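You operate a simulated robot arm through the tools that you are given. There is no shell and no other tool. Be economical: measure what you need, move in short steps, check, and stop when the job is done.

Carry out the task below with a simulated two-armed robot. There is one attempt and no reset: what you move stays moved.

Task
Put the blue brush in the brown tub. Then take the purple bush and put it on the top board of the grey parts shelf. Then put the purple chock on the top board of the grey parts shelf. Then open the grey drawer, put the white gauge block from the inside of the grey drawer on top of the purple wiping pad and shut the drawer again. Then push the yellow cupboard door shut. Then close the green drawer. Then close the drawer of hopper two. Do these in the order given. Set down upright: purple chock.

The check looks at the end state, three seconds after you hand in, the way a careful person would. Anything else that was tipped, shoved, dropped, spilled or broken makes it a failure.

Robot
Two 7-joint arms with two-finger parallel grippers on one trunk, on a base that drives. Base frame: it is fixed to the floor where the robot stands at the start and does not move with it; the origin is under the middle of the robot, x ahead of it, y to its left, z up. Readings come in mm, rad, newtons and seconds.
The left shoulder is at the start at [60, 189, 1203], the right one opposite. Places, roughly: blue brush (12x5x7 cm) [500, -200, 900]; brown tub (25x25x23 cm) [600, 1600, 1000]; drawer of hopper two [-3300, 3700, 600]; green drawer [-2300, -300, 600]; grey drawer [-1700, -2400, 600]; purple bush (5x5x4 cm) [600, -1400, 700]; purple chock (13x9x11 cm) [800, -2100, 700]; purple wiping pad (12x7x6 cm) [600, 500, 900]; top board of the grey parts shelf [800, -1600, 1000]; white gauge block [-1750, -2250, 500]; yellow cupboard door [-2900, -2100, 300]. Payload 3.43 kg a hand.
Tool frame (each hand has its own): the origin (TCP) lies between the finger pads and is the grasp point; the fingertips stand 30 mm ahead of it; z points along the fingers, y is the line along which they close. The gripper opens to 94 mm. The fingers are 28 mm wide and 10 mm thick; the gripper's body (50 by 96 mm) begins 55 mm behind the TCP.
Orientation is that of the tool frame in the base frame, as a unit quaternion [x, y, z, w]. With the fingers straight down and closing along the base's y, the tool's x points along the base's -x, its y along +y and its z along -z.

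Tools
- The arms move only by the tool step_arm. It takes "left_increments", "right_increments" or both (then of equal length, played together; a hand with none holds still); each is a list of rows, each a list of 7 numbers: the shift along the tool's x, y, z in mm, then the turn, a rotation vector about the tool's x, y, z in rad, then the finger opening in mm, from 0 to 94. In form: [[x, y, z, rx, ry, rz, jaw], ...]. A call has 1 to 20 rows; each row is the pose to reach, as a shift and turn from the pose commanded when the call began, along the tool's axes at that moment. Each row takes 0.2 s and may step no farther than 50 mm and 0.15 rad from the row before; otherwise, or with a gripper value out of range, the whole call is refused. Where a pose cannot be reached the arm comes as near as it can. A force on the tool above 40 N (or 10 N above the force at the start of the call, whichever is more), or a blocked arm, ends the call early, and 0.2 s more pass. The fingers move at their own pace (about 153 mm/s each) and stop on an object; they squeeze with about 31 N. The grip force told is the motor's: it shows also when the fingers shut on nothing. Time passes only in rows, and 0.2 s behind the last, so rows that repeat a pose let the fingers close. It gives the time, the measured TCP pose, the force on the tool (base axes), the opening and the grip force at its end, in the units of the frame above (readings bear some noise), with the torque about the TCP (base axes, N m) and any sound that the robot's microphone picked up.
- Cameras (640 x 400 px; columns grow to the right, rows downward): "scene" is now at [0.1, 21.3, 1747.3]; the picture's right is [0.29, -0.96, 0.00], its down [-0.85, -0.26, -0.45] and it looks along [0.43, 0.13, -0.89] (base axes); focal length 270 px, centre (320, 200). "left" rides on the left gripper at [76, -14, -103] in its tool frame; the picture's right is [0.18, 0.98, 0.00], its down [-0.75, 0.14, -0.64] and it looks along [-0.63, 0.12, 0.77] (tool axes); focal length 243 px, centre (320, 200). "right" rides on the right gripper at [76, 14, -102] in its tool frame; the picture's right is [-0.18, 0.98, 0.00], its down [-0.75, -0.14, -0.64] and it looks along [-0.63, -0.12, 0.77] (tool axes); focal length 243 px, centre (320, 200). There is no depth. A picture from a camera that has moved, and an enlarged one, comes with that camera's place and axes in the base frame and with its lens. The place of the scene camera against the robot may be out by one fixed shift of up to 18 mm in any direction.
- snapshot(camera): a new picture of that camera. The clock stands still meanwhile.
- raise_lower(by): slides the trunk up (or, below 0, down) by that many mm; the arms and the scene camera ride with it, the base frame stays. It gives what a move gives, with no picture.
- drive_base(legs): drives the robot by 1 to 6 legs, each [ahead, left, turn to the left] in mm, mm and rad, along the robot's own axes; the way and the turn of a leg run together, so that a leg with both is an arc; at most 1500 mm and 3.142 rad a leg. The arms and the cameras ride along, it lands a little off, and it stops where it bumps. It gives what a move gives.
- pan_tilt(pan, tilt): turns the head with the scene camera to pan (to the left, within 1.501 rad either way) and tilt (down, from -0.506 to 1.204), counted from straight ahead of the robot. It gives what a move gives.
- zoom(camera, box): a new picture of the part [left, top, right, bottom] of that camera's present view, enlarged. The clock stands still meanwhile.
- sign_off(): hands the job in; it is judged then, once.

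Go step by step. Nothing tells you exact positions but the pictures and the camera data: compare them with the known pose of the tool, close in by small moves and look again before you grip or let go. The budget is 196 turns and 184 pictures, counting those below and the enlarged ones. Unless the task says otherwise, let go and move clear before handing in, and close with one line.

The tools are called after "Request:" by a JSON object that holds its "api" and its "payload". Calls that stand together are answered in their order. step_arm: Moves the arms, as the interface text tells. Its arguments: {"type":"object","properties":{"left_increments":{"type":"array"},"right_increments":{"type":"array"}},"required":[]} The other tools are called the same way: raise_lower (by) slides the trunk up or down; drive_base (legs) drives the base; pan_tilt (pan, tilt) turns the head that bears the scene camera; snapshot (camera) takes a picture; zoom (camera, box) takes an enlarged picture of a part of a camera's view; sign_off () hands the job in.

At the start:

```text
clock: 0.0
left_ee_pos: [346.3, 290.3, 1163.9]
left_tool_rot: [-0.001, 1.0, 0.0, 0.0]
left_ft_force: [0.5, -0.4, 0.0]
left_wrist_torque: [-0.01, -0.03, 0.0]
left_finger_gap: 94.2
left_gripper_force: 0.1
right_ee_pos: [349.3, 9.1, 1175.7]
right_tool_rot: [0.0, 1.0, 0.0, 0.0]
right_ft_force: [0.4, 0.1, 0.2]
right_wrist_torque: [-0.02, 0.0, 0.03]
right_finger_gap: 93.9
right_gripper_force: 0.1
trunk travel left (down, up): [-875.0, 115.0]
robot x, y, heading: [1.5, 0.7, -0.003]
head pan, tilt: [0.297, 1.1]
```

scene: 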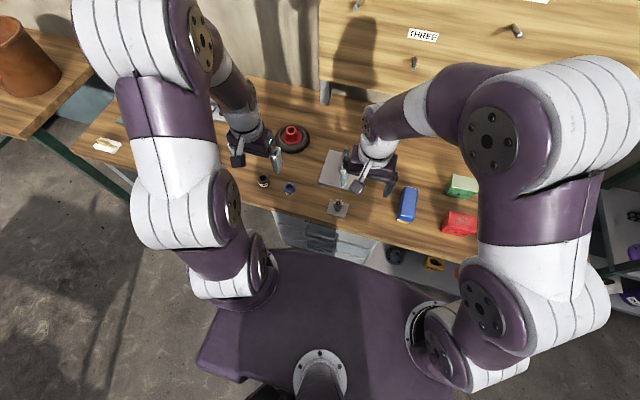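
right: 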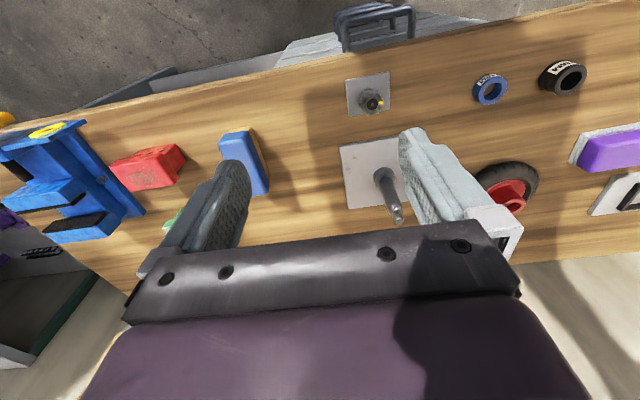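
left: 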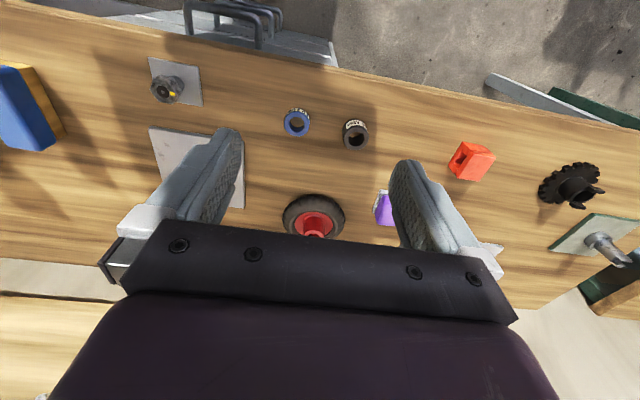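

I see the blue brush on the bench ahead, near [475, -152, 900], its long side along x. I'll look closer before moving.

Request:
{"api": "zoom", "payload": {"camera": "scene", "box": [320, 120, 520, 260]}}

Request:
{"api": "zoom", "payload": {"camera": "right", "box": [100, 60, 420, 260]}}

Request:
{"api": "pan_tilt", "payload": {"pan": 0.9, "tilt": 0.6}}

Request:
{"api": "snapshot", "payload": {"camera": "scene"}}

Request:
{"api": "pan_tilt", "payload": {"pan": -1.0, "tilt": 0.6}}

Request:
{"api": "snapshot", "payload": {"camera": "scene"}}

```text
2.86 times, centred on (420, 190) of scene
camera zoom: at [0.1, 21.3, 1747.3], right [0.29, -0.96, 0.0], down [-0.85, -0.26, -0.45], along [0.43, 0.13, -0.89], focal length 770 px, centre (34, 229)
```

zoom: 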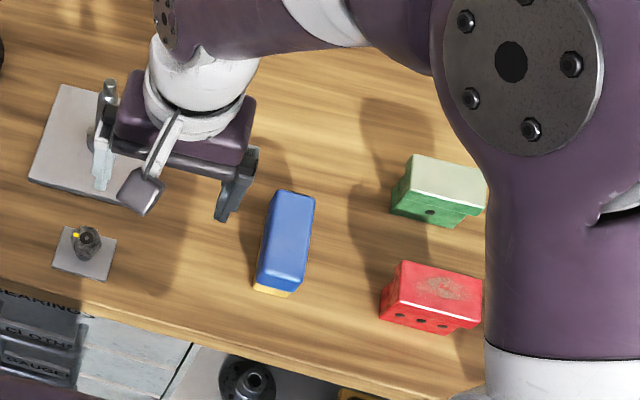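

```text
2.00 times, centred on (260, 160) of right
camera zoom: at [274.7, 23.6, 1280.3], right [0.18, 0.98, 0.0], down [0.75, -0.14, 0.64], along [0.63, -0.12, -0.77], focal length 485 px, centre (440, 280)
```

zoom: 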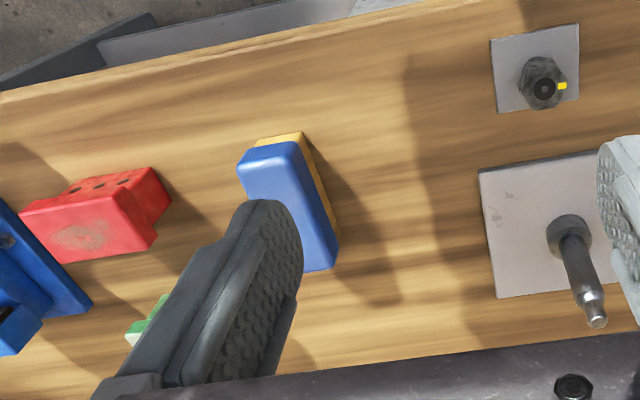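

```text
clock: 1.0
left_ee_pos: [344.7, 289.4, 1164.6]
left_tool_rot: [0.0, 1.0, 0.0, 0.0]
left_ft_force: [-0.2, 0.5, 0.7]
left_wrist_torque: [-0.03, 0.01, -0.03]
left_finger_gap: 93.9
left_gripper_force: 0.1
right_ee_pos: [348.7, 8.5, 1177.5]
right_tool_rot: [0.0, 1.0, -0.001, 0.0]
right_ft_force: [-0.9, -0.3, -0.7]
right_wrist_torque: [0.02, 0.0, 0.01]
right_finger_gap: 94.1
right_gripper_force: 0.1
trunk travel left (down, up): [-875.0, 115.0]
robot x, y, heading: [2.6, 0.8, -0.001]
head pan, tilt: [0.901, 0.6]
```

```text
178 pictures are left
camera scene: at [-5.3, 72.0, 1785.9], right [0.78, -0.62, 0.0], down [-0.35, -0.44, -0.82], along [0.51, 0.65, -0.57], focal length 270 px, centre (320, 200)
```

scene: 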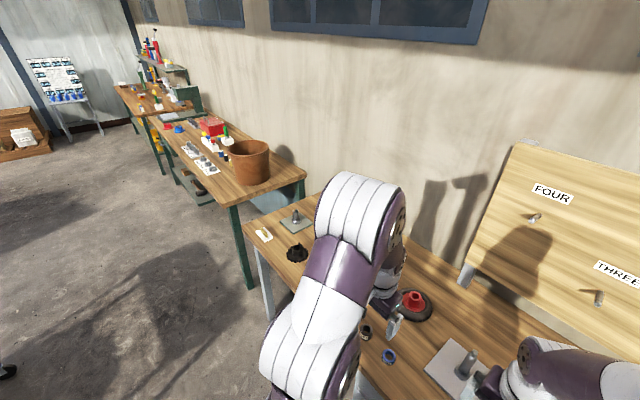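

```text
clock: 2.9
left_ee_pos: [344.7, 290.7, 1164.2]
left_tool_rot: [0.0, 1.0, 0.001, -0.001]
left_ft_force: [0.2, -0.4, -0.2]
left_wrist_torque: [0.01, -0.02, 0.0]
left_finger_gap: 94.2
left_gripper_force: 0.0
right_ee_pos: [347.8, 8.6, 1177.0]
right_tool_rot: [0.0, 1.0, 0.0, 0.001]
right_ft_force: [-0.1, 0.2, 0.4]
right_wrist_torque: [-0.01, 0.01, 0.03]
right_finger_gap: 94.0
right_gripper_force: 0.1
trunk travel left (down, up): [-875.0, 115.0]
robot x, y, heading: [4.2, -2.7, 0.0]
head pan, tilt: [-1.0, 0.6]
```

```text
177 pictures are left
camera scene: at [-12.5, -71.5, 1786.0], right [-0.84, -0.54, 0.0], down [-0.31, 0.48, -0.83], along [0.45, -0.69, -0.56], focal length 270 px, centre (320, 200)
```

scene: 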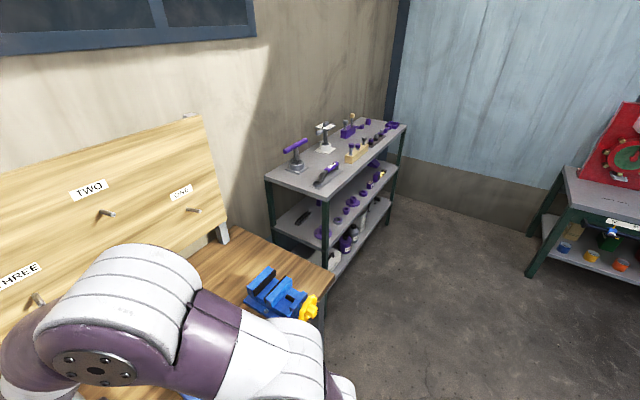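

The brush lies along x, so closing along y fits. I'll bring the right hand over it and look again.

Request:
{"api": "step_arm", "payload": {"right_increments": [[-20, -34, 15, 0, 0, 0, 94], [-40, -68, 30, 0, 0, 0, 94], [-60, -102, 45, 0, 0, 0, 94], [-80, -136, 60, 0, 0, 0, 94], [-100, -165, 75, 0, 0, 0, 94]]}}

Request:
{"api": "snapshot", "payload": {"camera": "right"}}

```text
clock: 4.1
left_ee_pos: [345.2, 288.7, 1164.9]
left_tool_rot: [0.0, 1.0, 0.001, -0.002]
left_ft_force: [0.5, 0.8, 0.3]
left_wrist_torque: [0.03, 0.01, -0.05]
left_finger_gap: 93.8
left_gripper_force: 0.0
right_ee_pos: [449.3, -157.0, 1104.4]
right_tool_rot: [0.0, 1.0, 0.0, -0.001]
right_ft_force: [0.6, -0.3, 0.0]
right_wrist_torque: [0.0, 0.02, 0.0]
right_finger_gap: 94.0
right_gripper_force: 0.0
trunk travel left (down, up): [-875.0, 115.0]
robot x, y, heading: [-1.8, -0.0, -0.002]
head pan, tilt: [-1.0, 0.6]
```

```text
176 pictures are left
camera right: at [375.0, -142.4, 1206.3], right [0.18, 0.98, 0.0], down [0.75, -0.14, 0.64], along [0.63, -0.12, -0.77], focal length 243 px, centre (320, 200)
```

right: 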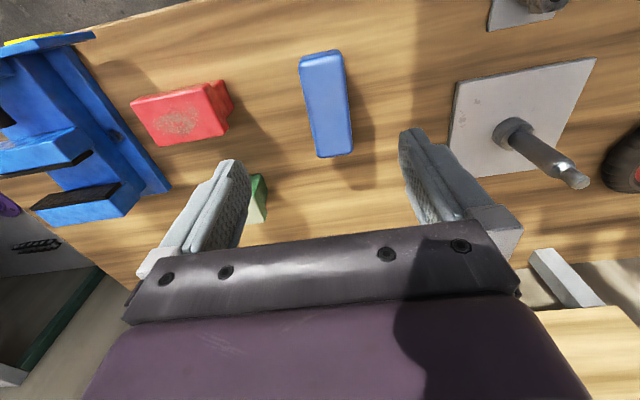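

The brush top centre works out near [476, -151, 915]. I'll lower over it in two stages.

Request:
{"api": "step_arm", "payload": {"right_increments": [[-14, 3, 40, 0, 0, 0, 94], [-27, 6, 80, 0, 0, 0, 94], [-27, 6, 120, 0, 0, 0, 94], [-27, 6, 150, 0, 0, 0, 94]]}}

Request:
{"api": "snapshot", "payload": {"camera": "right"}}

Request:
{"api": "pan_tilt", "payload": {"pan": -0.3, "tilt": 1.0}}

Request:
{"api": "snapshot", "payload": {"camera": "scene"}}

```text
clock: 5.1
left_ee_pos: [345.3, 290.0, 1164.0]
left_tool_rot: [-0.001, 1.0, 0.0, -0.001]
left_ft_force: [0.2, 1.1, 0.4]
left_wrist_torque: [-0.03, 0.02, -0.02]
left_finger_gap: 93.9
left_gripper_force: 0.1
right_ee_pos: [477.3, -150.5, 950.3]
right_tool_rot: [-0.001, 1.0, 0.001, -0.001]
right_ft_force: [0.5, 0.1, 0.4]
right_wrist_torque: [0.03, 0.03, 0.04]
right_finger_gap: 93.9
right_gripper_force: 0.1
trunk travel left (down, up): [-875.0, 115.0]
robot x, y, heading: [-0.8, -2.1, 0.001]
head pan, tilt: [-1.0, 0.6]
```

```text
175 pictures are left
camera right: at [402.3, -136.1, 1054.3], right [0.18, 0.98, 0.0], down [0.75, -0.14, 0.64], along [0.63, -0.12, -0.77], focal length 243 px, centre (320, 200)
```

right: 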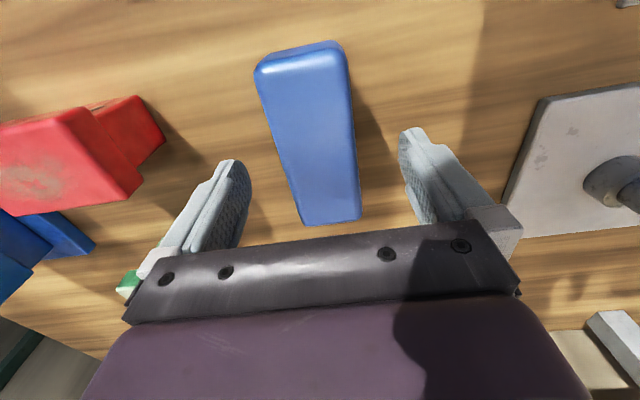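

```text
clock: 6.1
left_ee_pos: [344.3, 289.2, 1165.3]
left_tool_rot: [0.0, 1.0, 0.0, 0.0]
left_ft_force: [-0.3, 0.1, -0.6]
left_wrist_torque: [0.0, -0.03, -0.02]
left_finger_gap: 93.8
left_gripper_force: 0.2
right_ee_pos: [476.6, -150.4, 952.2]
right_tool_rot: [0.0, 1.0, 0.0, 0.0]
right_ft_force: [1.2, -0.6, -0.9]
right_wrist_torque: [-0.01, -0.01, 0.02]
right_finger_gap: 93.8
right_gripper_force: 0.0
trunk travel left (down, up): [-875.0, 115.0]
robot x, y, heading: [-2.1, 3.3, -0.005]
head pan, tilt: [-0.3, 1.0]
```

```text
174 pictures are left
camera scene: at [6.4, -17.9, 1754.0], right [-0.3, -0.95, 0.0], down [-0.8, 0.25, -0.54], along [0.52, -0.16, -0.84], focal length 270 px, centre (320, 200)
```

scene: 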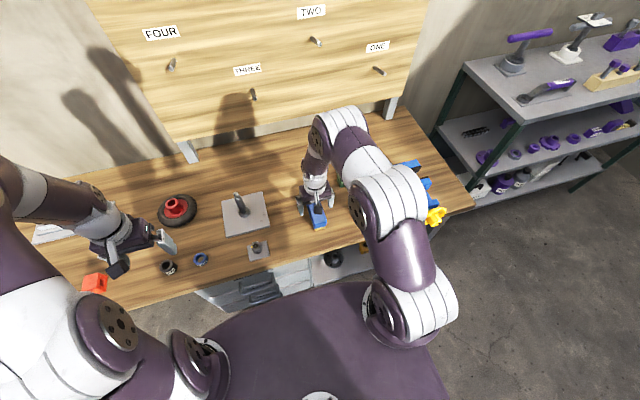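

The fingers straddle the brush. I'll go down to about z 890 and grip.

Request:
{"api": "step_arm", "payload": {"right_increments": [[-3, -2, 30, 0, 0, 0, 94], [-5, -2, 58, 0, 0, 0, 94], [-5, -2, 58, 0, 0, 0, 40], [-5, -2, 58, 0, 0, 0, 40], [-5, -2, 58, 0, 0, 0, 40]]}}

Request:
{"api": "snapshot", "payload": {"camera": "right"}}

```text
clock: 7.3
left_ee_pos: [345.4, 289.0, 1163.8]
left_tool_rot: [-0.001, 1.0, 0.0, 0.0]
left_ft_force: [-0.6, -0.1, 0.1]
left_wrist_torque: [-0.02, 0.03, -0.01]
left_finger_gap: 93.9
left_gripper_force: 0.0
right_ee_pos: [480.6, -153.0, 894.7]
right_tool_rot: [-0.001, 1.0, 0.0, 0.0]
right_ft_force: [0.2, -0.2, 0.0]
right_wrist_torque: [-0.01, -0.01, 0.03]
right_finger_gap: 54.2
right_gripper_force: 30.7
trunk travel left (down, up): [-875.0, 115.0]
robot x, y, heading: [1.6, -1.1, -0.005]
head pan, tilt: [-0.3, 1.0]
```

```text
173 pictures are left
camera right: at [405.9, -138.1, 998.1], right [0.18, 0.98, 0.0], down [0.75, -0.14, 0.64], along [0.63, -0.12, -0.77], focal length 243 px, centre (320, 200)
```

right: 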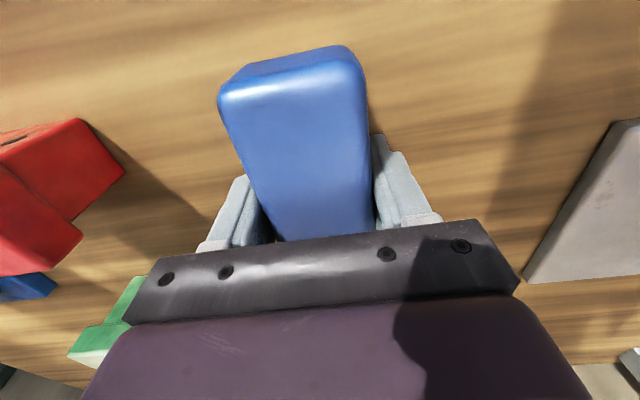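

The brush is held (54 mm gap). I'll lift it, pull it in, and drive left toward the tub.

Request:
{"api": "step_arm", "payload": {"right_increments": [[0, 0, -45, 0, 0, 0, 40], [0, 0, -90, 0, 0, 0, 40], [0, 0, -135, 0, 0, 0, 40], [10, 0, -180, 0, 0, 0, 40], [30, 0, -225, 0, 0, 0, 40], [60, 0, -262, 0, 0, 0, 40], [90, 0, -300, 0, 0, 0, 40], [110, 0, -340, 0, 0, 0, 40]]}}

Request:
{"api": "drive_base", "payload": {"legs": [[-60, 700, 0]]}}

Request:
{"api": "pan_tilt", "payload": {"pan": 0.8, "tilt": 0.8}}

Request:
{"api": "snapshot", "payload": {"camera": "scene"}}

Request:
{"api": "snapshot", "payload": {"camera": "left"}}

```text
clock: 9.1
left_ee_pos: [343.8, 290.3, 1164.1]
left_tool_rot: [0.0, 1.0, 0.001, 0.001]
left_ft_force: [0.0, 0.2, -0.3]
left_wrist_torque: [0.0, 0.0, 0.01]
left_finger_gap: 93.7
left_gripper_force: 0.0
right_ee_pos: [369.9, -152.5, 1235.9]
right_tool_rot: [-0.001, 1.0, -0.001, 0.0]
right_ft_force: [0.2, -0.2, -0.8]
right_wrist_torque: [-0.01, -0.01, 0.0]
right_finger_gap: 53.9
right_gripper_force: 30.8
trunk travel left (down, up): [-875.0, 115.0]
robot x, y, heading: [-3.1, 1.4, 0.003]
head pan, tilt: [-0.3, 1.0]
```

```text
clock: 13.0
left_ee_pos: [278.0, 994.6, 1163.2]
left_tool_rot: [-0.004, 1.0, 0.0, 0.001]
left_ft_force: [-0.1, -1.5, 0.1]
left_wrist_torque: [-0.02, 0.04, -0.02]
left_finger_gap: 94.1
left_gripper_force: 0.0
right_ee_pos: [310.4, 550.8, 1236.0]
right_tool_rot: [-0.004, 1.0, 0.001, 0.0]
right_ft_force: [-0.5, 0.0, -0.8]
right_wrist_torque: [-0.02, -0.02, 0.03]
right_finger_gap: 53.7
right_gripper_force: 30.7
trunk travel left (down, up): [-875.0, 115.0]
robot x, y, heading: [-63.9, 703.9, 0.012]
head pan, tilt: [-0.3, 1.0]
```

```text
clock: 14.3
left_ee_pos: [278.3, 993.7, 1164.6]
left_tool_rot: [-0.004, 1.0, 0.0, 0.0]
left_ft_force: [0.3, -0.2, 0.2]
left_wrist_torque: [0.0, -0.03, 0.0]
left_finger_gap: 93.8
left_gripper_force: 0.0
right_ee_pos: [310.4, 553.7, 1235.8]
right_tool_rot: [-0.005, 1.0, -0.001, 0.0]
right_ft_force: [0.4, -0.4, -1.2]
right_wrist_torque: [-0.02, -0.02, 0.01]
right_finger_gap: 53.8
right_gripper_force: 31.6
trunk travel left (down, up): [-875.0, 115.0]
robot x, y, heading: [-64.0, 700.4, 0.001]
head pan, tilt: [0.799, 0.799]
```

```text
172 pictures are left
camera scene: at [-67.6, 762.0, 1769.1], right [0.72, -0.69, 0.0], down [-0.5, -0.52, -0.7], along [0.48, 0.5, -0.72], focal length 270 px, centre (320, 200)
```

scene: 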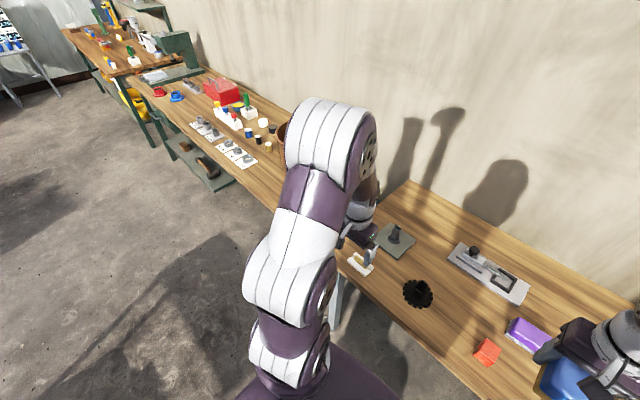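

```text
171 pictures are left
camera left: at [202.1, 979.7, 1266.0], right [-0.19, 0.98, 0.0], down [0.75, 0.15, 0.64], along [0.63, 0.12, -0.77], focal length 243 px, centre (320, 200)
```

left: 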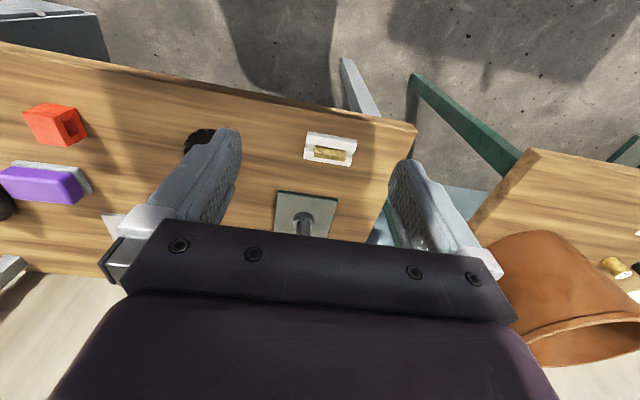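

The tub stands at the right end of the second bench. I'll drive on left so the right arm faces it.

Request:
{"api": "drive_base", "payload": {"legs": [[0, 900, 0]]}}

Request:
{"api": "pan_tilt", "payload": {"pan": -0.1, "tilt": 0.9}}

Request:
{"api": "snapshot", "payload": {"camera": "scene"}}

Request:
{"api": "snapshot", "payload": {"camera": "right"}}

```text
clock: 19.1
left_ee_pos: [269.4, 1905.4, 1164.1]
left_tool_rot: [-0.005, 1.0, 0.0, 0.0]
left_ft_force: [-0.1, -0.5, 0.1]
left_wrist_torque: [-0.02, -0.03, 0.01]
left_finger_gap: 94.0
left_gripper_force: 0.0
right_ee_pos: [301.5, 1463.4, 1235.6]
right_tool_rot: [-0.005, 1.0, -0.001, 0.001]
right_ft_force: [0.3, -0.3, -1.2]
right_wrist_torque: [-0.04, 0.04, -0.04]
right_finger_gap: 53.7
right_gripper_force: 30.5
trunk travel left (down, up): [-875.0, 115.0]
robot x, y, heading: [-70.3, 1610.5, 0.01]
head pan, tilt: [0.799, 0.799]
```

```text
clock: 20.3
left_ee_pos: [268.7, 1905.5, 1163.1]
left_tool_rot: [-0.005, 1.0, 0.0, 0.0]
left_ft_force: [0.0, 0.8, -0.6]
left_wrist_torque: [0.0, 0.02, -0.02]
left_finger_gap: 93.9
left_gripper_force: 0.1
right_ee_pos: [301.1, 1464.6, 1234.8]
right_tool_rot: [-0.005, 1.0, 0.0, 0.001]
right_ft_force: [0.1, 0.3, -1.4]
right_wrist_torque: [-0.01, 0.0, -0.04]
right_finger_gap: 54.1
right_gripper_force: 30.9
trunk travel left (down, up): [-875.0, 115.0]
robot x, y, heading: [-72.7, 1614.0, 0.014]
head pan, tilt: [-0.099, 0.901]
```

```text
170 pictures are left
camera scene: at [-57.4, 1607.9, 1761.2], right [-0.09, -1.0, 0.0], down [-0.78, 0.07, -0.62], along [0.62, -0.05, -0.78], focal length 270 px, centre (320, 200)
```

scene: 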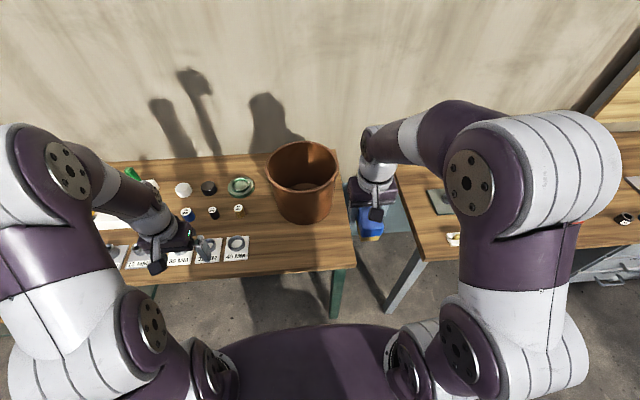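

```text
169 pictures are left
camera right: at [227.1, 1478.0, 1338.6], right [0.17, 0.98, 0.0], down [0.76, -0.13, 0.64], along [0.63, -0.11, -0.77], focal length 243 px, centre (320, 200)
```

right: 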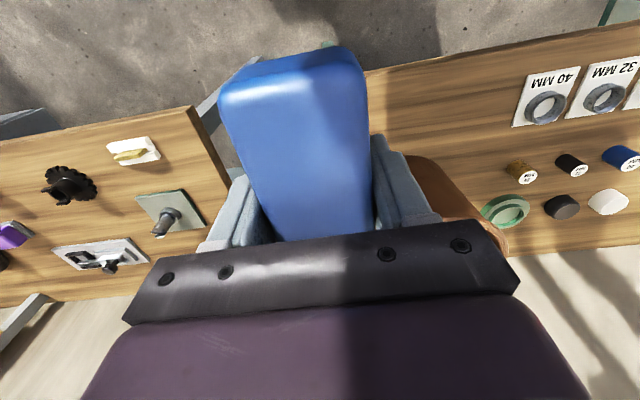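

The tub rim is near [622, 1615, 1100]. I'll drive ahead a bit and left, keeping the brush above rim height.

Request:
{"api": "drive_base", "payload": {"legs": [[0, 150, -0.01], [130, 0, 0]]}}

Request:
{"api": "snapshot", "payload": {"camera": "scene"}}

Request:
{"api": "snapshot", "payload": {"camera": "right"}}

```text
clock: 22.6
left_ee_pos: [395.8, 2057.9, 1164.1]
left_tool_rot: [-0.002, 1.0, 0.0, 0.001]
left_ft_force: [-0.6, 0.3, 0.2]
left_wrist_torque: [0.03, 0.0, 0.02]
left_finger_gap: 93.8
left_gripper_force: 0.0
right_ee_pos: [426.2, 1616.2, 1236.8]
right_tool_rot: [-0.001, 1.0, 0.0, 0.001]
right_ft_force: [0.2, -0.2, -1.4]
right_wrist_torque: [-0.02, 0.0, -0.04]
right_finger_gap: 54.1
right_gripper_force: 30.9
trunk travel left (down, up): [-875.0, 115.0]
robot x, y, heading: [52.4, 1767.6, 0.006]
head pan, tilt: [-0.099, 0.901]
```

```text
168 pictures are left
camera scene: at [67.5, 1762.7, 1761.2], right [-0.1, -1.0, 0.0], down [-0.78, 0.08, -0.62], along [0.62, -0.06, -0.78], focal length 270 px, centre (320, 200)
```

scene: 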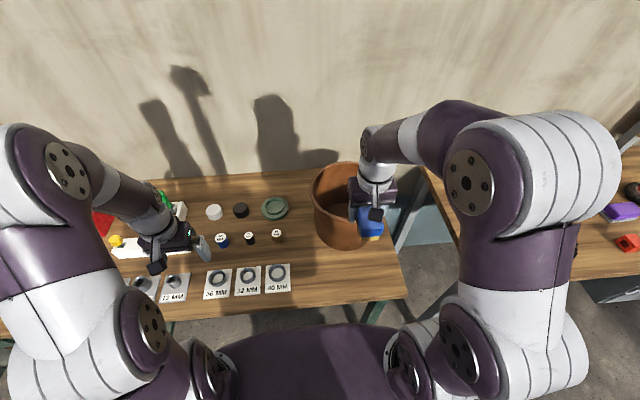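

```text
167 pictures are left
camera right: at [351.4, 1630.2, 1339.1], right [0.18, 0.98, 0.0], down [0.75, -0.14, 0.64], along [0.63, -0.12, -0.77], focal length 243 px, centre (320, 200)
```

right: 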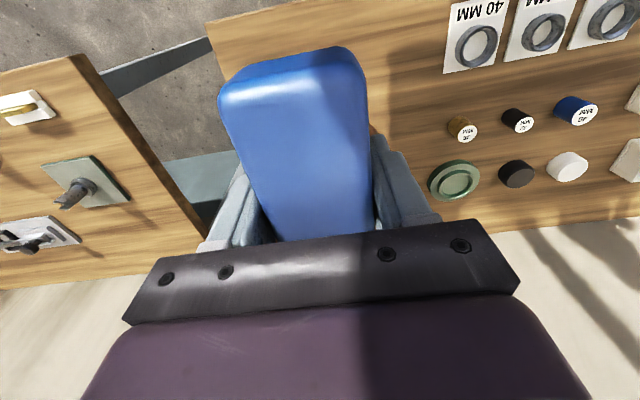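

The tub centre is confirmed near [632, 1613]. I'll extend the right arm over it.

Request:
{"api": "step_arm", "payload": {"right_increments": [[-50, 0, 0, 0, 0, 0, 40], [-100, 0, 0, 0, 0, 0, 40], [-150, 0, 0, 0, 0, 0, 40], [-200, 0, 0, 0, 0, 0, 40]]}}

Request:
{"api": "snapshot", "payload": {"camera": "scene"}}

Request:
{"api": "snapshot", "payload": {"camera": "right"}}

```text
clock: 23.6
left_ee_pos: [398.4, 2057.2, 1163.2]
left_tool_rot: [-0.001, 1.0, -0.001, 0.0]
left_ft_force: [-0.5, -0.4, -0.3]
left_wrist_torque: [-0.01, -0.01, -0.01]
left_finger_gap: 94.1
left_gripper_force: 0.1
right_ee_pos: [583.8, 1613.0, 1197.3]
right_tool_rot: [-0.001, 1.0, 0.0, 0.0]
right_ft_force: [-0.9, 0.3, -1.5]
right_wrist_torque: [0.0, -0.04, 0.03]
right_finger_gap: 53.8
right_gripper_force: 30.9
right hand out of reach, approached as far as the arm can: row 3, 4
trunk travel left (down, up): [-875.0, 115.0]
robot x, y, heading: [54.7, 1767.7, 0.001]
head pan, tilt: [-0.099, 0.901]
```

```text
166 pictures are left
camera scene: at [70.0, 1761.7, 1761.2], right [-0.1, -1.0, 0.0], down [-0.78, 0.08, -0.62], along [0.62, -0.06, -0.78], focal length 270 px, centre (320, 200)
```

scene: 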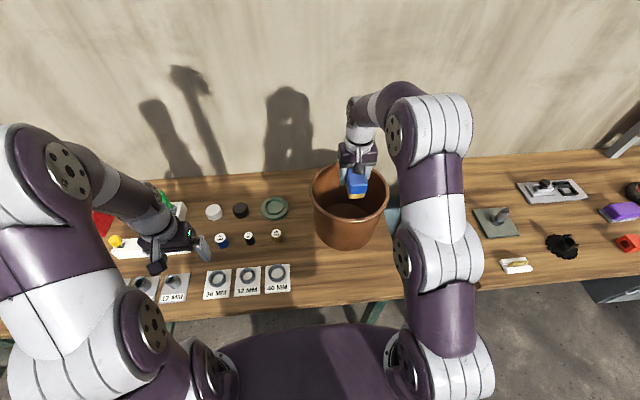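

```text
165 pictures are left
camera right: at [509.0, 1627.1, 1300.6], right [0.18, 0.98, 0.0], down [0.75, -0.14, 0.64], along [0.63, -0.12, -0.77], focal length 243 px, centre (320, 200)
```

right: 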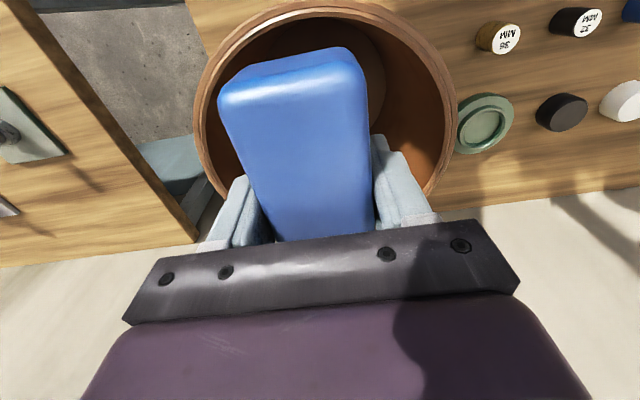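

The brush is over the front half of the tub; I need about 45 mm more forward. I'll edge the base ahead.

Request:
{"api": "drive_base", "payload": {"legs": [[45, 3, 0]]}}

Request:
{"api": "raise_lower", "payload": {"by": -60}}

Request:
{"api": "snapshot", "payload": {"camera": "right"}}

Request:
{"api": "snapshot", "payload": {"camera": "scene"}}

```text
clock: 24.5
left_ee_pos: [436.4, 2060.6, 1166.3]
left_tool_rot: [-0.002, 1.0, 0.0, 0.002]
left_ft_force: [-1.5, 0.4, 0.3]
left_wrist_torque: [-0.01, -0.06, -0.03]
left_finger_gap: 94.1
left_gripper_force: 0.1
right_ee_pos: [621.0, 1615.4, 1201.2]
right_tool_rot: [-0.001, 1.0, 0.0, 0.003]
right_ft_force: [-0.4, 0.0, -1.1]
right_wrist_torque: [-0.02, -0.04, 0.02]
right_finger_gap: 53.9
right_gripper_force: 31.4
trunk travel left (down, up): [-875.0, 115.0]
robot x, y, heading: [97.6, 1773.1, 0.005]
head pan, tilt: [-0.099, 0.901]
```

```text
clock: 25.5
left_ee_pos: [442.2, 2060.7, 1103.9]
left_tool_rot: [-0.002, 1.0, 0.0, 0.0]
left_ft_force: [-1.0, -0.1, -0.1]
left_wrist_torque: [0.0, -0.03, -0.02]
left_finger_gap: 94.0
left_gripper_force: 0.0
right_ee_pos: [627.0, 1615.6, 1139.3]
right_tool_rot: [-0.002, 1.0, 0.0, 0.002]
right_ft_force: [-0.4, 0.8, -0.9]
right_wrist_torque: [0.01, 0.01, 0.04]
right_finger_gap: 54.2
right_gripper_force: 31.3
trunk travel left (down, up): [-815.0, 175.0]
robot x, y, heading: [99.8, 1766.7, 0.005]
head pan, tilt: [-0.099, 0.901]
```

```text
164 pictures are left
camera right: at [552.2, 1630.3, 1241.6], right [0.18, 0.98, 0.0], down [0.75, -0.14, 0.64], along [0.63, -0.12, -0.77], focal length 243 px, centre (320, 200)
```

right: 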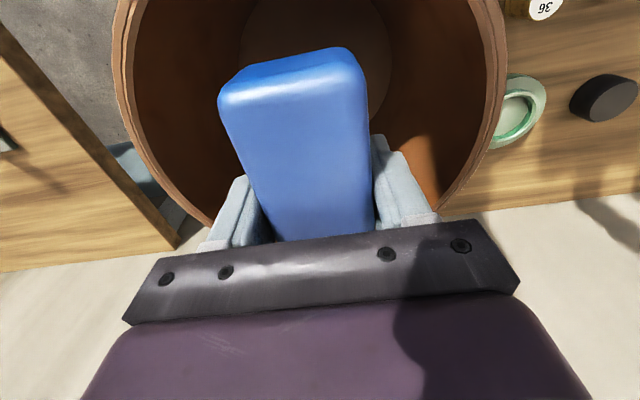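

```text
163 pictures are left
camera scene: at [113.0, 1764.7, 1701.2], right [-0.1, -1.0, 0.0], down [-0.78, 0.08, -0.62], along [0.62, -0.06, -0.78], focal length 270 px, centre (320, 200)
```

scene: 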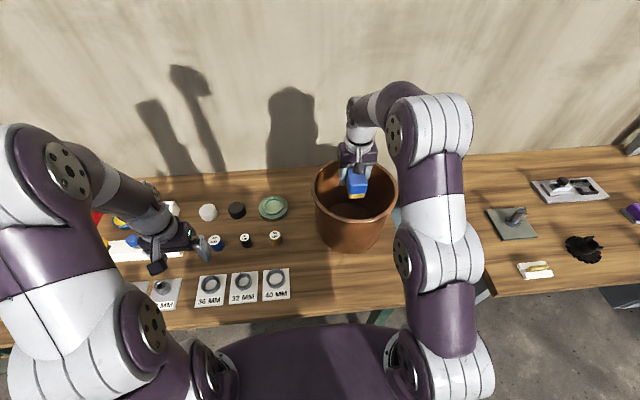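

The brush hangs centred over the tub opening. I'll first make a small down move to see how the arm's reference behaves.

Request:
{"api": "step_arm", "payload": {"right_increments": [[5, 0, 20, 0, 0, 0, 40], [10, 0, 40, 0, 0, 0, 40]]}}

```text
clock: 26.1
left_ee_pos: [441.9, 2061.7, 1103.7]
left_tool_rot: [-0.002, 1.0, 0.0, -0.001]
left_ft_force: [-0.4, -0.7, -0.7]
left_wrist_torque: [0.0, 0.0, 0.0]
left_finger_gap: 93.9
left_gripper_force: 0.0
right_ee_pos: [617.6, 1614.7, 1099.3]
right_tool_rot: [-0.002, 1.0, 0.0, 0.002]
right_ft_force: [0.4, 0.0, -1.0]
right_wrist_torque: [-0.01, -0.02, 0.0]
right_finger_gap: 54.1
right_gripper_force: 30.6
trunk travel left (down, up): [-815.0, 175.0]
robot x, y, heading: [98.8, 1768.5, 0.006]
head pan, tilt: [-0.099, 0.901]
```

The reference is the actual pose. Now lower the brush well into the tub.

Request:
{"api": "step_arm", "payload": {"right_increments": [[-8, 2, 35, 0, 0, 0, 40], [-15, 2, 70, 0, 0, 0, 40], [-15, 2, 100, 0, 0, 0, 40], [-15, 2, 125, 0, 0, 0, 40]]}}

Request:
{"api": "snapshot", "payload": {"camera": "right"}}

Request:
{"api": "snapshot", "payload": {"camera": "scene"}}

```text
clock: 27.1
left_ee_pos: [444.2, 2059.5, 1103.9]
left_tool_rot: [-0.002, 1.0, 0.0, 0.0]
left_ft_force: [0.1, 0.5, 1.0]
left_wrist_torque: [-0.05, 0.0, 0.03]
left_finger_gap: 93.8
left_gripper_force: 0.2
right_ee_pos: [633.5, 1619.6, 973.4]
right_tool_rot: [-0.002, 1.0, 0.0, 0.0]
right_ft_force: [-0.4, -0.1, -1.4]
right_wrist_torque: [0.02, 0.01, -0.01]
right_finger_gap: 53.8
right_gripper_force: 31.1
trunk travel left (down, up): [-815.0, 175.0]
robot x, y, heading: [101.0, 1770.5, 0.005]
head pan, tilt: [-0.099, 0.901]
```

```text
162 pictures are left
camera right: at [559.5, 1632.7, 1076.6], right [0.18, 0.98, 0.0], down [0.75, -0.14, 0.64], along [0.63, -0.12, -0.77], focal length 243 px, centre (320, 200)
```

right: 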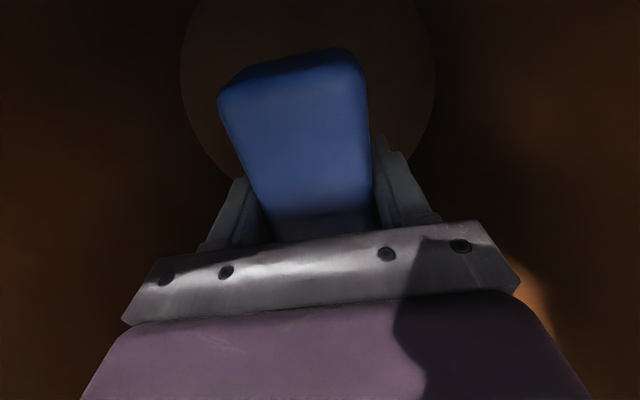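

```text
161 pictures are left
camera scene: at [115.5, 1764.7, 1701.2], right [-0.1, -1.0, 0.0], down [-0.78, 0.08, -0.62], along [0.62, -0.06, -0.78], focal length 270 px, centre (320, 200)
```

scene: 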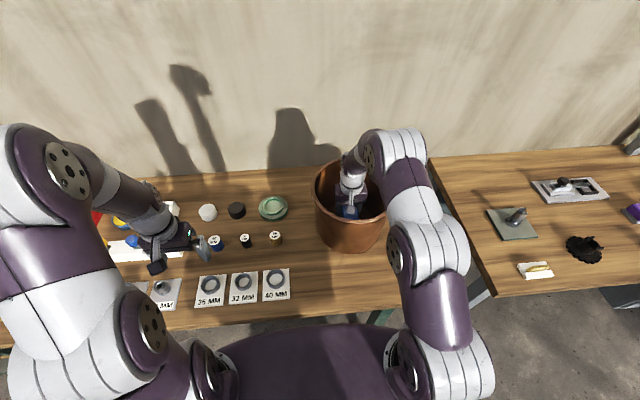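

The brush is deep in the tub. I'll go down a little more, release, and rise out.

Request:
{"api": "step_arm", "payload": {"right_increments": [[0, 0, 15, 0, 0, 0, 40], [0, 0, 30, 0, 0, 0, 40]]}}

Request:
{"api": "step_arm", "payload": {"right_increments": [[0, 0, 0, 0, 0, 0, 70], [0, 0, 0, 0, 0, 0, 76], [0, 0, 0, 0, 0, 0, 76]]}}

Request:
{"api": "snapshot", "payload": {"camera": "right"}}

```text
clock: 27.7
left_ee_pos: [443.7, 2060.0, 1104.0]
left_tool_rot: [-0.002, 1.0, 0.001, 0.0]
left_ft_force: [-0.5, 0.4, 0.0]
left_wrist_torque: [-0.02, 0.0, 0.0]
left_finger_gap: 94.1
left_gripper_force: 0.0
right_ee_pos: [633.0, 1617.3, 943.9]
right_tool_rot: [-0.002, 1.0, 0.0, 0.0]
right_ft_force: [0.0, -0.5, -1.2]
right_wrist_torque: [-0.01, 0.02, -0.02]
right_finger_gap: 53.8
right_gripper_force: 30.9
trunk travel left (down, up): [-815.0, 175.0]
robot x, y, heading: [95.4, 1773.0, 0.004]
head pan, tilt: [-0.099, 0.901]
```

```text
clock: 28.5
left_ee_pos: [442.5, 2060.6, 1103.8]
left_tool_rot: [-0.002, 1.0, 0.0, 0.0]
left_ft_force: [-0.7, 0.6, 1.3]
left_wrist_torque: [0.01, -0.02, -0.02]
left_finger_gap: 94.0
left_gripper_force: 0.2
right_ee_pos: [631.6, 1617.8, 944.2]
right_tool_rot: [-0.001, 1.0, 0.0, 0.0]
right_ft_force: [0.6, 1.2, -0.2]
right_wrist_torque: [0.02, 0.02, 0.01]
right_finger_gap: 76.0
right_gripper_force: 0.1
trunk travel left (down, up): [-815.0, 175.0]
robot x, y, heading: [101.4, 1768.4, 0.008]
head pan, tilt: [-0.099, 0.901]
```

```text
160 pictures are left
camera right: at [558.2, 1631.8, 1047.0], right [0.18, 0.98, 0.0], down [0.75, -0.14, 0.64], along [0.63, -0.12, -0.77], focal length 243 px, centre (320, 200)
```

right: 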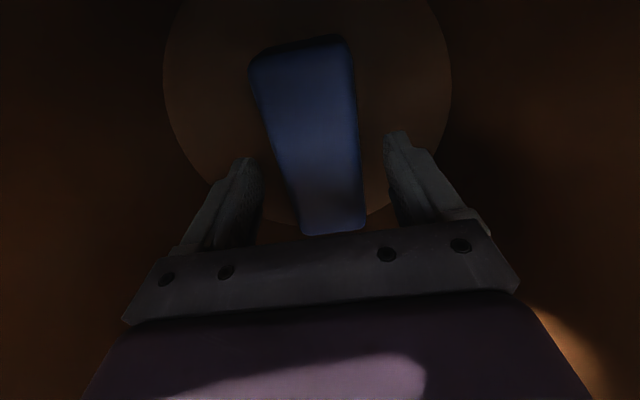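

The brush lies in the tub. Now I back the hand out and raise the trunk.

Request:
{"api": "step_arm", "payload": {"right_increments": [[0, 0, -45, 0, 0, 0, 76], [0, 0, -90, 0, 0, 0, 76], [5, 0, -135, 0, 0, 0, 76], [15, 0, -175, 0, 0, 0, 76]]}}

Request:
{"api": "raise_lower", "payload": {"by": 100}}

Request:
{"api": "step_arm", "payload": {"right_increments": [[50, 0, 0, 0, 0, 0, 76], [100, 0, 0, 0, 0, 0, 76], [150, 0, -20, 0, 0, 0, 76], [200, 0, -20, 0, 0, 0, 76], [250, 0, -20, 0, 0, 0, 94]]}}

Request:
{"api": "drive_base", "payload": {"legs": [[-200, 0, 0]]}}

Request:
{"api": "snapshot", "payload": {"camera": "scene"}}

```text
clock: 29.5
left_ee_pos: [440.3, 2061.6, 1103.1]
left_tool_rot: [-0.002, 1.0, 0.0, 0.001]
left_ft_force: [0.1, -0.2, -0.2]
left_wrist_torque: [0.03, -0.02, 0.0]
left_finger_gap: 93.9
left_gripper_force: 0.1
right_ee_pos: [618.3, 1619.3, 1119.9]
right_tool_rot: [-0.001, 1.0, 0.0, 0.001]
right_ft_force: [-0.9, 0.1, 0.4]
right_wrist_torque: [-0.03, 0.0, -0.01]
right_finger_gap: 75.8
right_gripper_force: 0.2
trunk travel left (down, up): [-815.0, 175.0]
robot x, y, heading: [98.6, 1770.2, -0.001]
head pan, tilt: [-0.099, 0.901]
```

```text
clock: 30.8
left_ee_pos: [442.8, 2060.7, 1203.9]
left_tool_rot: [-0.002, 1.0, 0.0, 0.0]
left_ft_force: [-0.3, -1.2, -0.2]
left_wrist_torque: [0.0, -0.02, -0.03]
left_finger_gap: 93.8
left_gripper_force: 0.0
right_ee_pos: [620.2, 1618.6, 1219.5]
right_tool_rot: [-0.001, 1.0, -0.001, 0.001]
right_ft_force: [-0.5, -0.3, -0.1]
right_wrist_torque: [0.0, -0.01, 0.03]
right_finger_gap: 75.9
right_gripper_force: 0.0
trunk travel left (down, up): [-915.0, 75.0]
robot x, y, heading: [96.7, 1767.5, 0.004]
head pan, tilt: [-0.099, 0.901]
```

```text
refused: row 3 steps farther than a row can; nothing moved
```

```text
clock: 32.4
left_ee_pos: [247.1, 2060.6, 1203.3]
left_tool_rot: [-0.002, 1.0, -0.001, -0.001]
left_ft_force: [-0.2, -0.1, -0.4]
left_wrist_torque: [-0.03, 0.03, -0.02]
left_finger_gap: 94.0
left_gripper_force: 0.1
right_ee_pos: [424.5, 1618.1, 1218.4]
right_tool_rot: [-0.002, 1.0, 0.0, 0.0]
right_ft_force: [0.7, 0.9, 0.4]
right_wrist_torque: [-0.01, 0.02, 0.03]
right_finger_gap: 76.0
right_gripper_force: 0.1
trunk travel left (down, up): [-915.0, 75.0]
robot x, y, heading: [-101.4, 1768.8, 0.006]
head pan, tilt: [-0.099, 0.901]
```

```text
159 pictures are left
camera scene: at [-79.7, 1764.3, 1801.1], right [-0.1, -1.0, 0.0], down [-0.78, 0.08, -0.62], along [0.62, -0.06, -0.79], focal length 270 px, centre (320, 200)
```

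scene: 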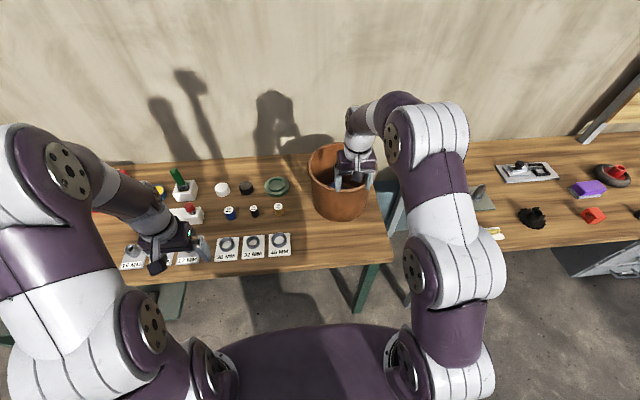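

The tub is standing with the brush in it. Next I drive right to the grey shelf, with arms retracted.

Request:
{"api": "step_arm", "payload": {"right_increments": [[45, 0, 0, 0, 0, 0, 76], [90, 0, 0, 0, 0, 0, 76], [120, 0, 0, 0, 0, 0, 94]]}}

Request:
{"api": "drive_base", "payload": {"legs": [[0, -1500, 0], [0, -1500, 0]]}}

Request:
{"api": "pan_tilt", "payload": {"pan": -0.3, "tilt": 0.6}}

Request:
{"api": "snapshot", "payload": {"camera": "scene"}}

```text
clock: 33.2
left_ee_pos: [243.2, 2059.6, 1204.8]
left_tool_rot: [-0.002, 1.0, 0.0, 0.001]
left_ft_force: [-0.4, 0.2, 0.3]
left_wrist_torque: [0.01, 0.0, 0.0]
left_finger_gap: 94.1
left_gripper_force: 0.1
right_ee_pos: [301.7, 1618.7, 1220.0]
right_tool_rot: [-0.001, 1.0, -0.001, 0.001]
right_ft_force: [-1.2, -0.3, -0.5]
right_wrist_torque: [0.0, -0.04, 0.0]
right_finger_gap: 94.1
right_gripper_force: 0.1
trunk travel left (down, up): [-915.0, 75.0]
robot x, y, heading: [-100.8, 1770.2, 0.001]
head pan, tilt: [-0.099, 0.901]
```

```text
clock: 47.6
left_ee_pos: [337.3, -915.1, 1204.3]
left_tool_rot: [-0.028, 1.0, -0.001, -0.001]
left_ft_force: [-0.6, 0.1, 0.2]
left_wrist_torque: [-0.01, 0.0, 0.01]
left_finger_gap: 94.1
left_gripper_force: 0.1
right_ee_pos: [417.6, -1353.4, 1220.3]
right_tool_rot: [-0.029, 1.0, 0.0, 0.0]
right_ft_force: [-0.8, 0.0, -0.4]
right_wrist_torque: [-0.01, -0.01, -0.03]
right_finger_gap: 94.0
right_gripper_force: 0.0
trunk travel left (down, up): [-915.0, 75.0]
robot x, y, heading: [7.2, -1223.5, 0.06]
head pan, tilt: [-0.099, 0.901]
```

```text
clock: 48.5
left_ee_pos: [337.0, -915.6, 1204.6]
left_tool_rot: [-0.028, 1.0, -0.001, -0.001]
left_ft_force: [-1.0, -0.2, 0.1]
left_wrist_torque: [-0.02, 0.03, -0.03]
left_finger_gap: 94.0
left_gripper_force: 0.1
right_ee_pos: [419.2, -1353.4, 1220.2]
right_tool_rot: [-0.028, 1.0, 0.0, 0.001]
right_ft_force: [0.4, -0.1, -0.4]
right_wrist_torque: [0.03, 0.0, -0.04]
right_finger_gap: 94.2
right_gripper_force: 0.1
trunk travel left (down, up): [-915.0, 75.0]
robot x, y, heading: [6.0, -1226.0, 0.059]
head pan, tilt: [-0.3, 0.6]
```

```text
158 pictures are left
camera scene: at [34.8, -1246.7, 1825.9], right [-0.24, -0.97, 0.0], down [-0.55, 0.14, -0.82], along [0.8, -0.2, -0.57], focal length 270 px, centre (320, 200)
```

scene: 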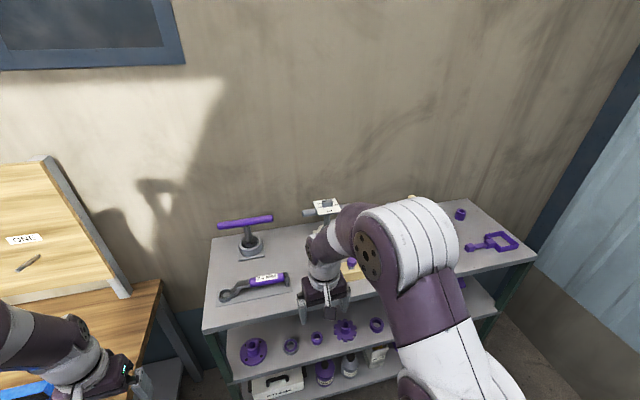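

Many purple parts sit on the middle board. I'll back off, straighten, and lower to look into the shelf.

Request:
{"api": "drive_base", "payload": {"legs": [[-200, 0, -0.06]]}}

Request:
{"api": "raise_lower", "payload": {"by": -500}}

Request:
{"api": "pan_tilt", "payload": {"pan": -0.3, "tilt": 0.6}}

Request:
{"api": "snapshot", "payload": {"camera": "scene"}}

Request:
{"api": "snapshot", "payload": {"camera": "right"}}

```text
clock: 50.0
left_ee_pos: [159.5, -941.1, 1203.4]
left_tool_rot: [0.002, 1.0, 0.0, -0.002]
left_ft_force: [0.1, 1.7, -0.9]
left_wrist_torque: [-0.02, 0.0, 0.04]
left_finger_gap: 93.7
left_gripper_force: 0.1
right_ee_pos: [214.5, -1383.0, 1218.3]
right_tool_rot: [0.003, 1.0, 0.0, -0.001]
right_ft_force: [0.1, 1.0, 1.4]
right_wrist_torque: [0.01, 0.05, 0.02]
right_finger_gap: 93.9
right_gripper_force: 0.1
trunk travel left (down, up): [-915.0, 75.0]
robot x, y, heading: [-190.2, -1230.2, -0.007]
head pan, tilt: [-0.3, 0.6]
```

```text
refused: -500 is not a number from -400 to 400
```

```text
clock: 50.6
left_ee_pos: [159.0, -942.4, 1204.1]
left_tool_rot: [0.003, 1.0, 0.0, -0.002]
left_ft_force: [0.2, 0.5, -0.6]
left_wrist_torque: [-0.02, 0.0, 0.0]
left_finger_gap: 93.9
left_gripper_force: 0.1
right_ee_pos: [212.7, -1383.1, 1219.1]
right_tool_rot: [0.002, 1.0, 0.0, 0.001]
right_ft_force: [1.2, -0.4, 0.2]
right_wrist_torque: [0.01, -0.01, 0.0]
right_finger_gap: 94.2
right_gripper_force: 0.0
trunk travel left (down, up): [-915.0, 75.0]
robot x, y, heading: [-186.8, -1230.9, -0.005]
head pan, tilt: [-0.3, 0.6]
```

```text
157 pictures are left
camera scene: at [-162.7, -1252.8, 1825.9], right [-0.3, -0.95, 0.0], down [-0.54, 0.17, -0.82], along [0.79, -0.25, -0.57], focal length 270 px, centre (320, 200)
```

scene: 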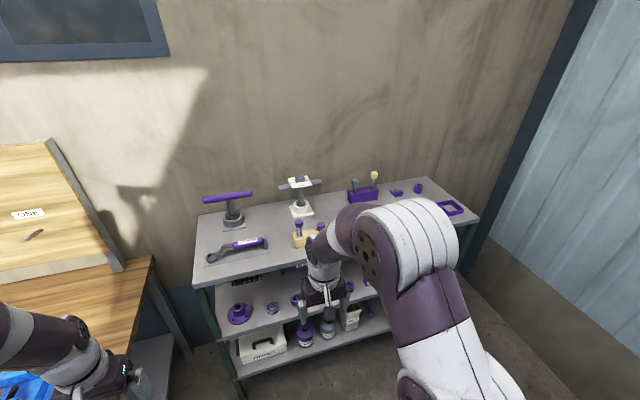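

```text
156 pictures are left
camera right: at [138.8, -1368.3, 1322.1], right [0.19, 0.98, 0.0], down [0.75, -0.14, 0.64], along [0.63, -0.12, -0.77], focal length 243 px, centre (320, 200)
```

right: 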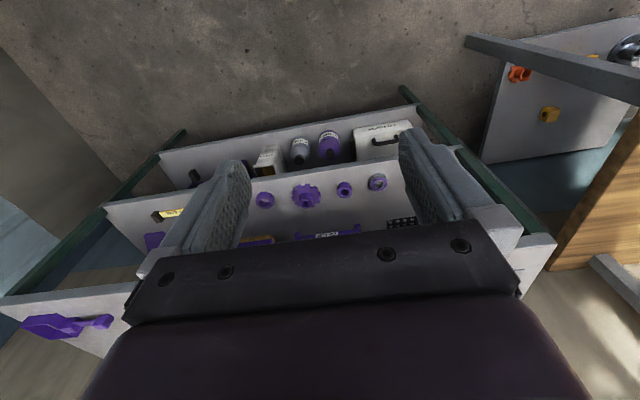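

I'll lower the trunk to see into the shelf better.

Request:
{"api": "raise_lower", "payload": {"by": -400}}

Request:
{"api": "drive_base", "payload": {"legs": [[0, -500, 0]]}}

Request:
{"api": "pan_tilt", "payload": {"pan": 0.3, "tilt": 0.5}}

Request:
{"api": "snapshot", "payload": {"camera": "scene"}}

Request:
{"api": "pan_tilt", "payload": {"pan": -0.6, "tilt": 0.5}}

Request:
{"api": "snapshot", "payload": {"camera": "scene"}}

```text
clock: 54.5
left_ee_pos: [156.4, -942.1, 803.7]
left_tool_rot: [0.002, 1.0, 0.0, 0.0]
left_ft_force: [0.8, 0.2, -0.5]
left_wrist_torque: [-0.02, -0.01, 0.03]
left_finger_gap: 93.9
left_gripper_force: 0.0
right_ee_pos: [211.0, -1383.2, 820.1]
right_tool_rot: [0.002, 1.0, 0.0, 0.0]
right_ft_force: [0.2, 0.3, -1.4]
right_wrist_torque: [-0.03, -0.02, 0.02]
right_finger_gap: 94.1
right_gripper_force: 0.0
trunk travel left (down, up): [-515.0, 475.0]
robot x, y, heading: [-187.4, -1231.3, -0.003]
head pan, tilt: [-0.3, 0.6]
```

```text
clock: 57.5
left_ee_pos: [154.5, -1459.9, 803.3]
left_tool_rot: [0.011, 1.0, 0.001, -0.001]
left_ft_force: [1.0, 0.0, 0.3]
left_wrist_torque: [0.01, 0.01, 0.0]
left_finger_gap: 94.1
left_gripper_force: 0.0
right_ee_pos: [201.6, -1901.8, 819.6]
right_tool_rot: [0.011, 1.0, -0.001, 0.001]
right_ft_force: [0.2, 0.0, -0.2]
right_wrist_torque: [0.05, 0.02, -0.02]
right_finger_gap: 94.0
right_gripper_force: 0.0
trunk travel left (down, up): [-515.0, 475.0]
robot x, y, heading: [-191.5, -1742.2, -0.02]
head pan, tilt: [-0.3, 0.6]
```

```text
clock: 58.5
left_ee_pos: [154.7, -1459.8, 804.3]
left_tool_rot: [0.012, 1.0, 0.0, 0.0]
left_ft_force: [-0.2, -0.3, 0.6]
left_wrist_torque: [-0.01, -0.03, -0.03]
left_finger_gap: 94.0
left_gripper_force: 0.0
right_ee_pos: [201.8, -1901.8, 819.3]
right_tool_rot: [0.011, 1.0, 0.0, 0.0]
right_ft_force: [0.7, -0.2, 0.6]
right_wrist_torque: [0.01, 0.01, -0.01]
right_finger_gap: 94.0
right_gripper_force: 0.2
trunk travel left (down, up): [-515.0, 475.0]
robot x, y, heading: [-196.6, -1741.2, -0.022]
head pan, tilt: [0.3, 0.499]
```

```text
155 pictures are left
camera scene: at [-168.4, -1711.8, 1435.1], right [0.27, -0.96, 0.0], down [-0.46, -0.13, -0.88], along [0.84, 0.24, -0.48], focal length 270 px, centre (320, 200)
```

scene: 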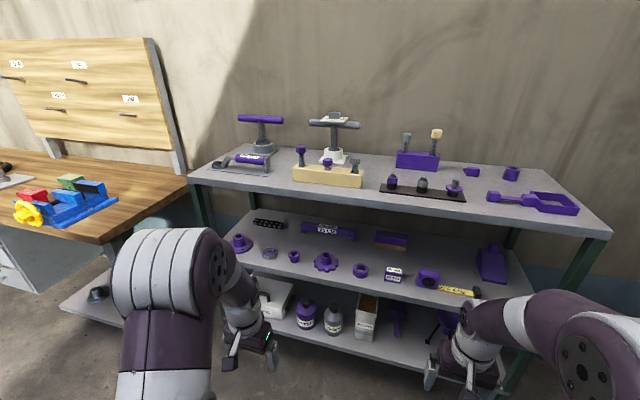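

```text
clock: 59.7
left_ee_pos: [155.1, -1458.7, 804.4]
left_tool_rot: [0.011, 1.0, -0.001, -0.001]
left_ft_force: [0.5, 0.1, -0.2]
left_wrist_torque: [-0.03, -0.03, 0.01]
left_finger_gap: 94.0
left_gripper_force: 0.0
right_ee_pos: [200.6, -1902.1, 820.4]
right_tool_rot: [0.012, 1.0, 0.0, 0.0]
right_ft_force: [-1.3, -0.3, -0.6]
right_wrist_torque: [-0.01, -0.01, 0.0]
right_finger_gap: 93.9
right_gripper_force: 0.0
trunk travel left (down, up): [-515.0, 475.0]
robot x, y, heading: [-195.3, -1737.5, -0.022]
head pan, tilt: [-0.6, 0.499]
```

```text
154 pictures are left
camera scene: at [-181.9, -1789.7, 1435.1], right [-0.58, -0.81, 0.0], down [-0.39, 0.28, -0.88], along [0.71, -0.51, -0.48], focal length 270 px, centre (320, 200)
```

scene: 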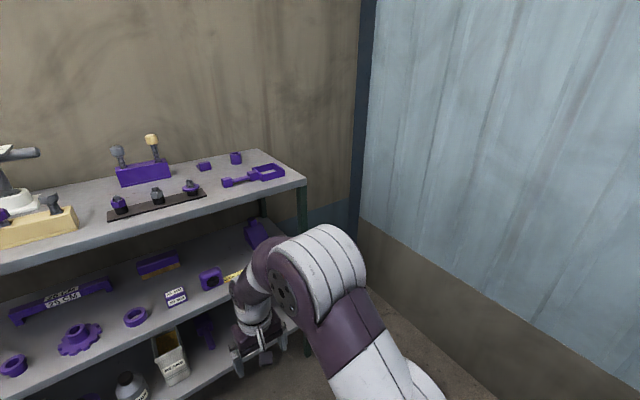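

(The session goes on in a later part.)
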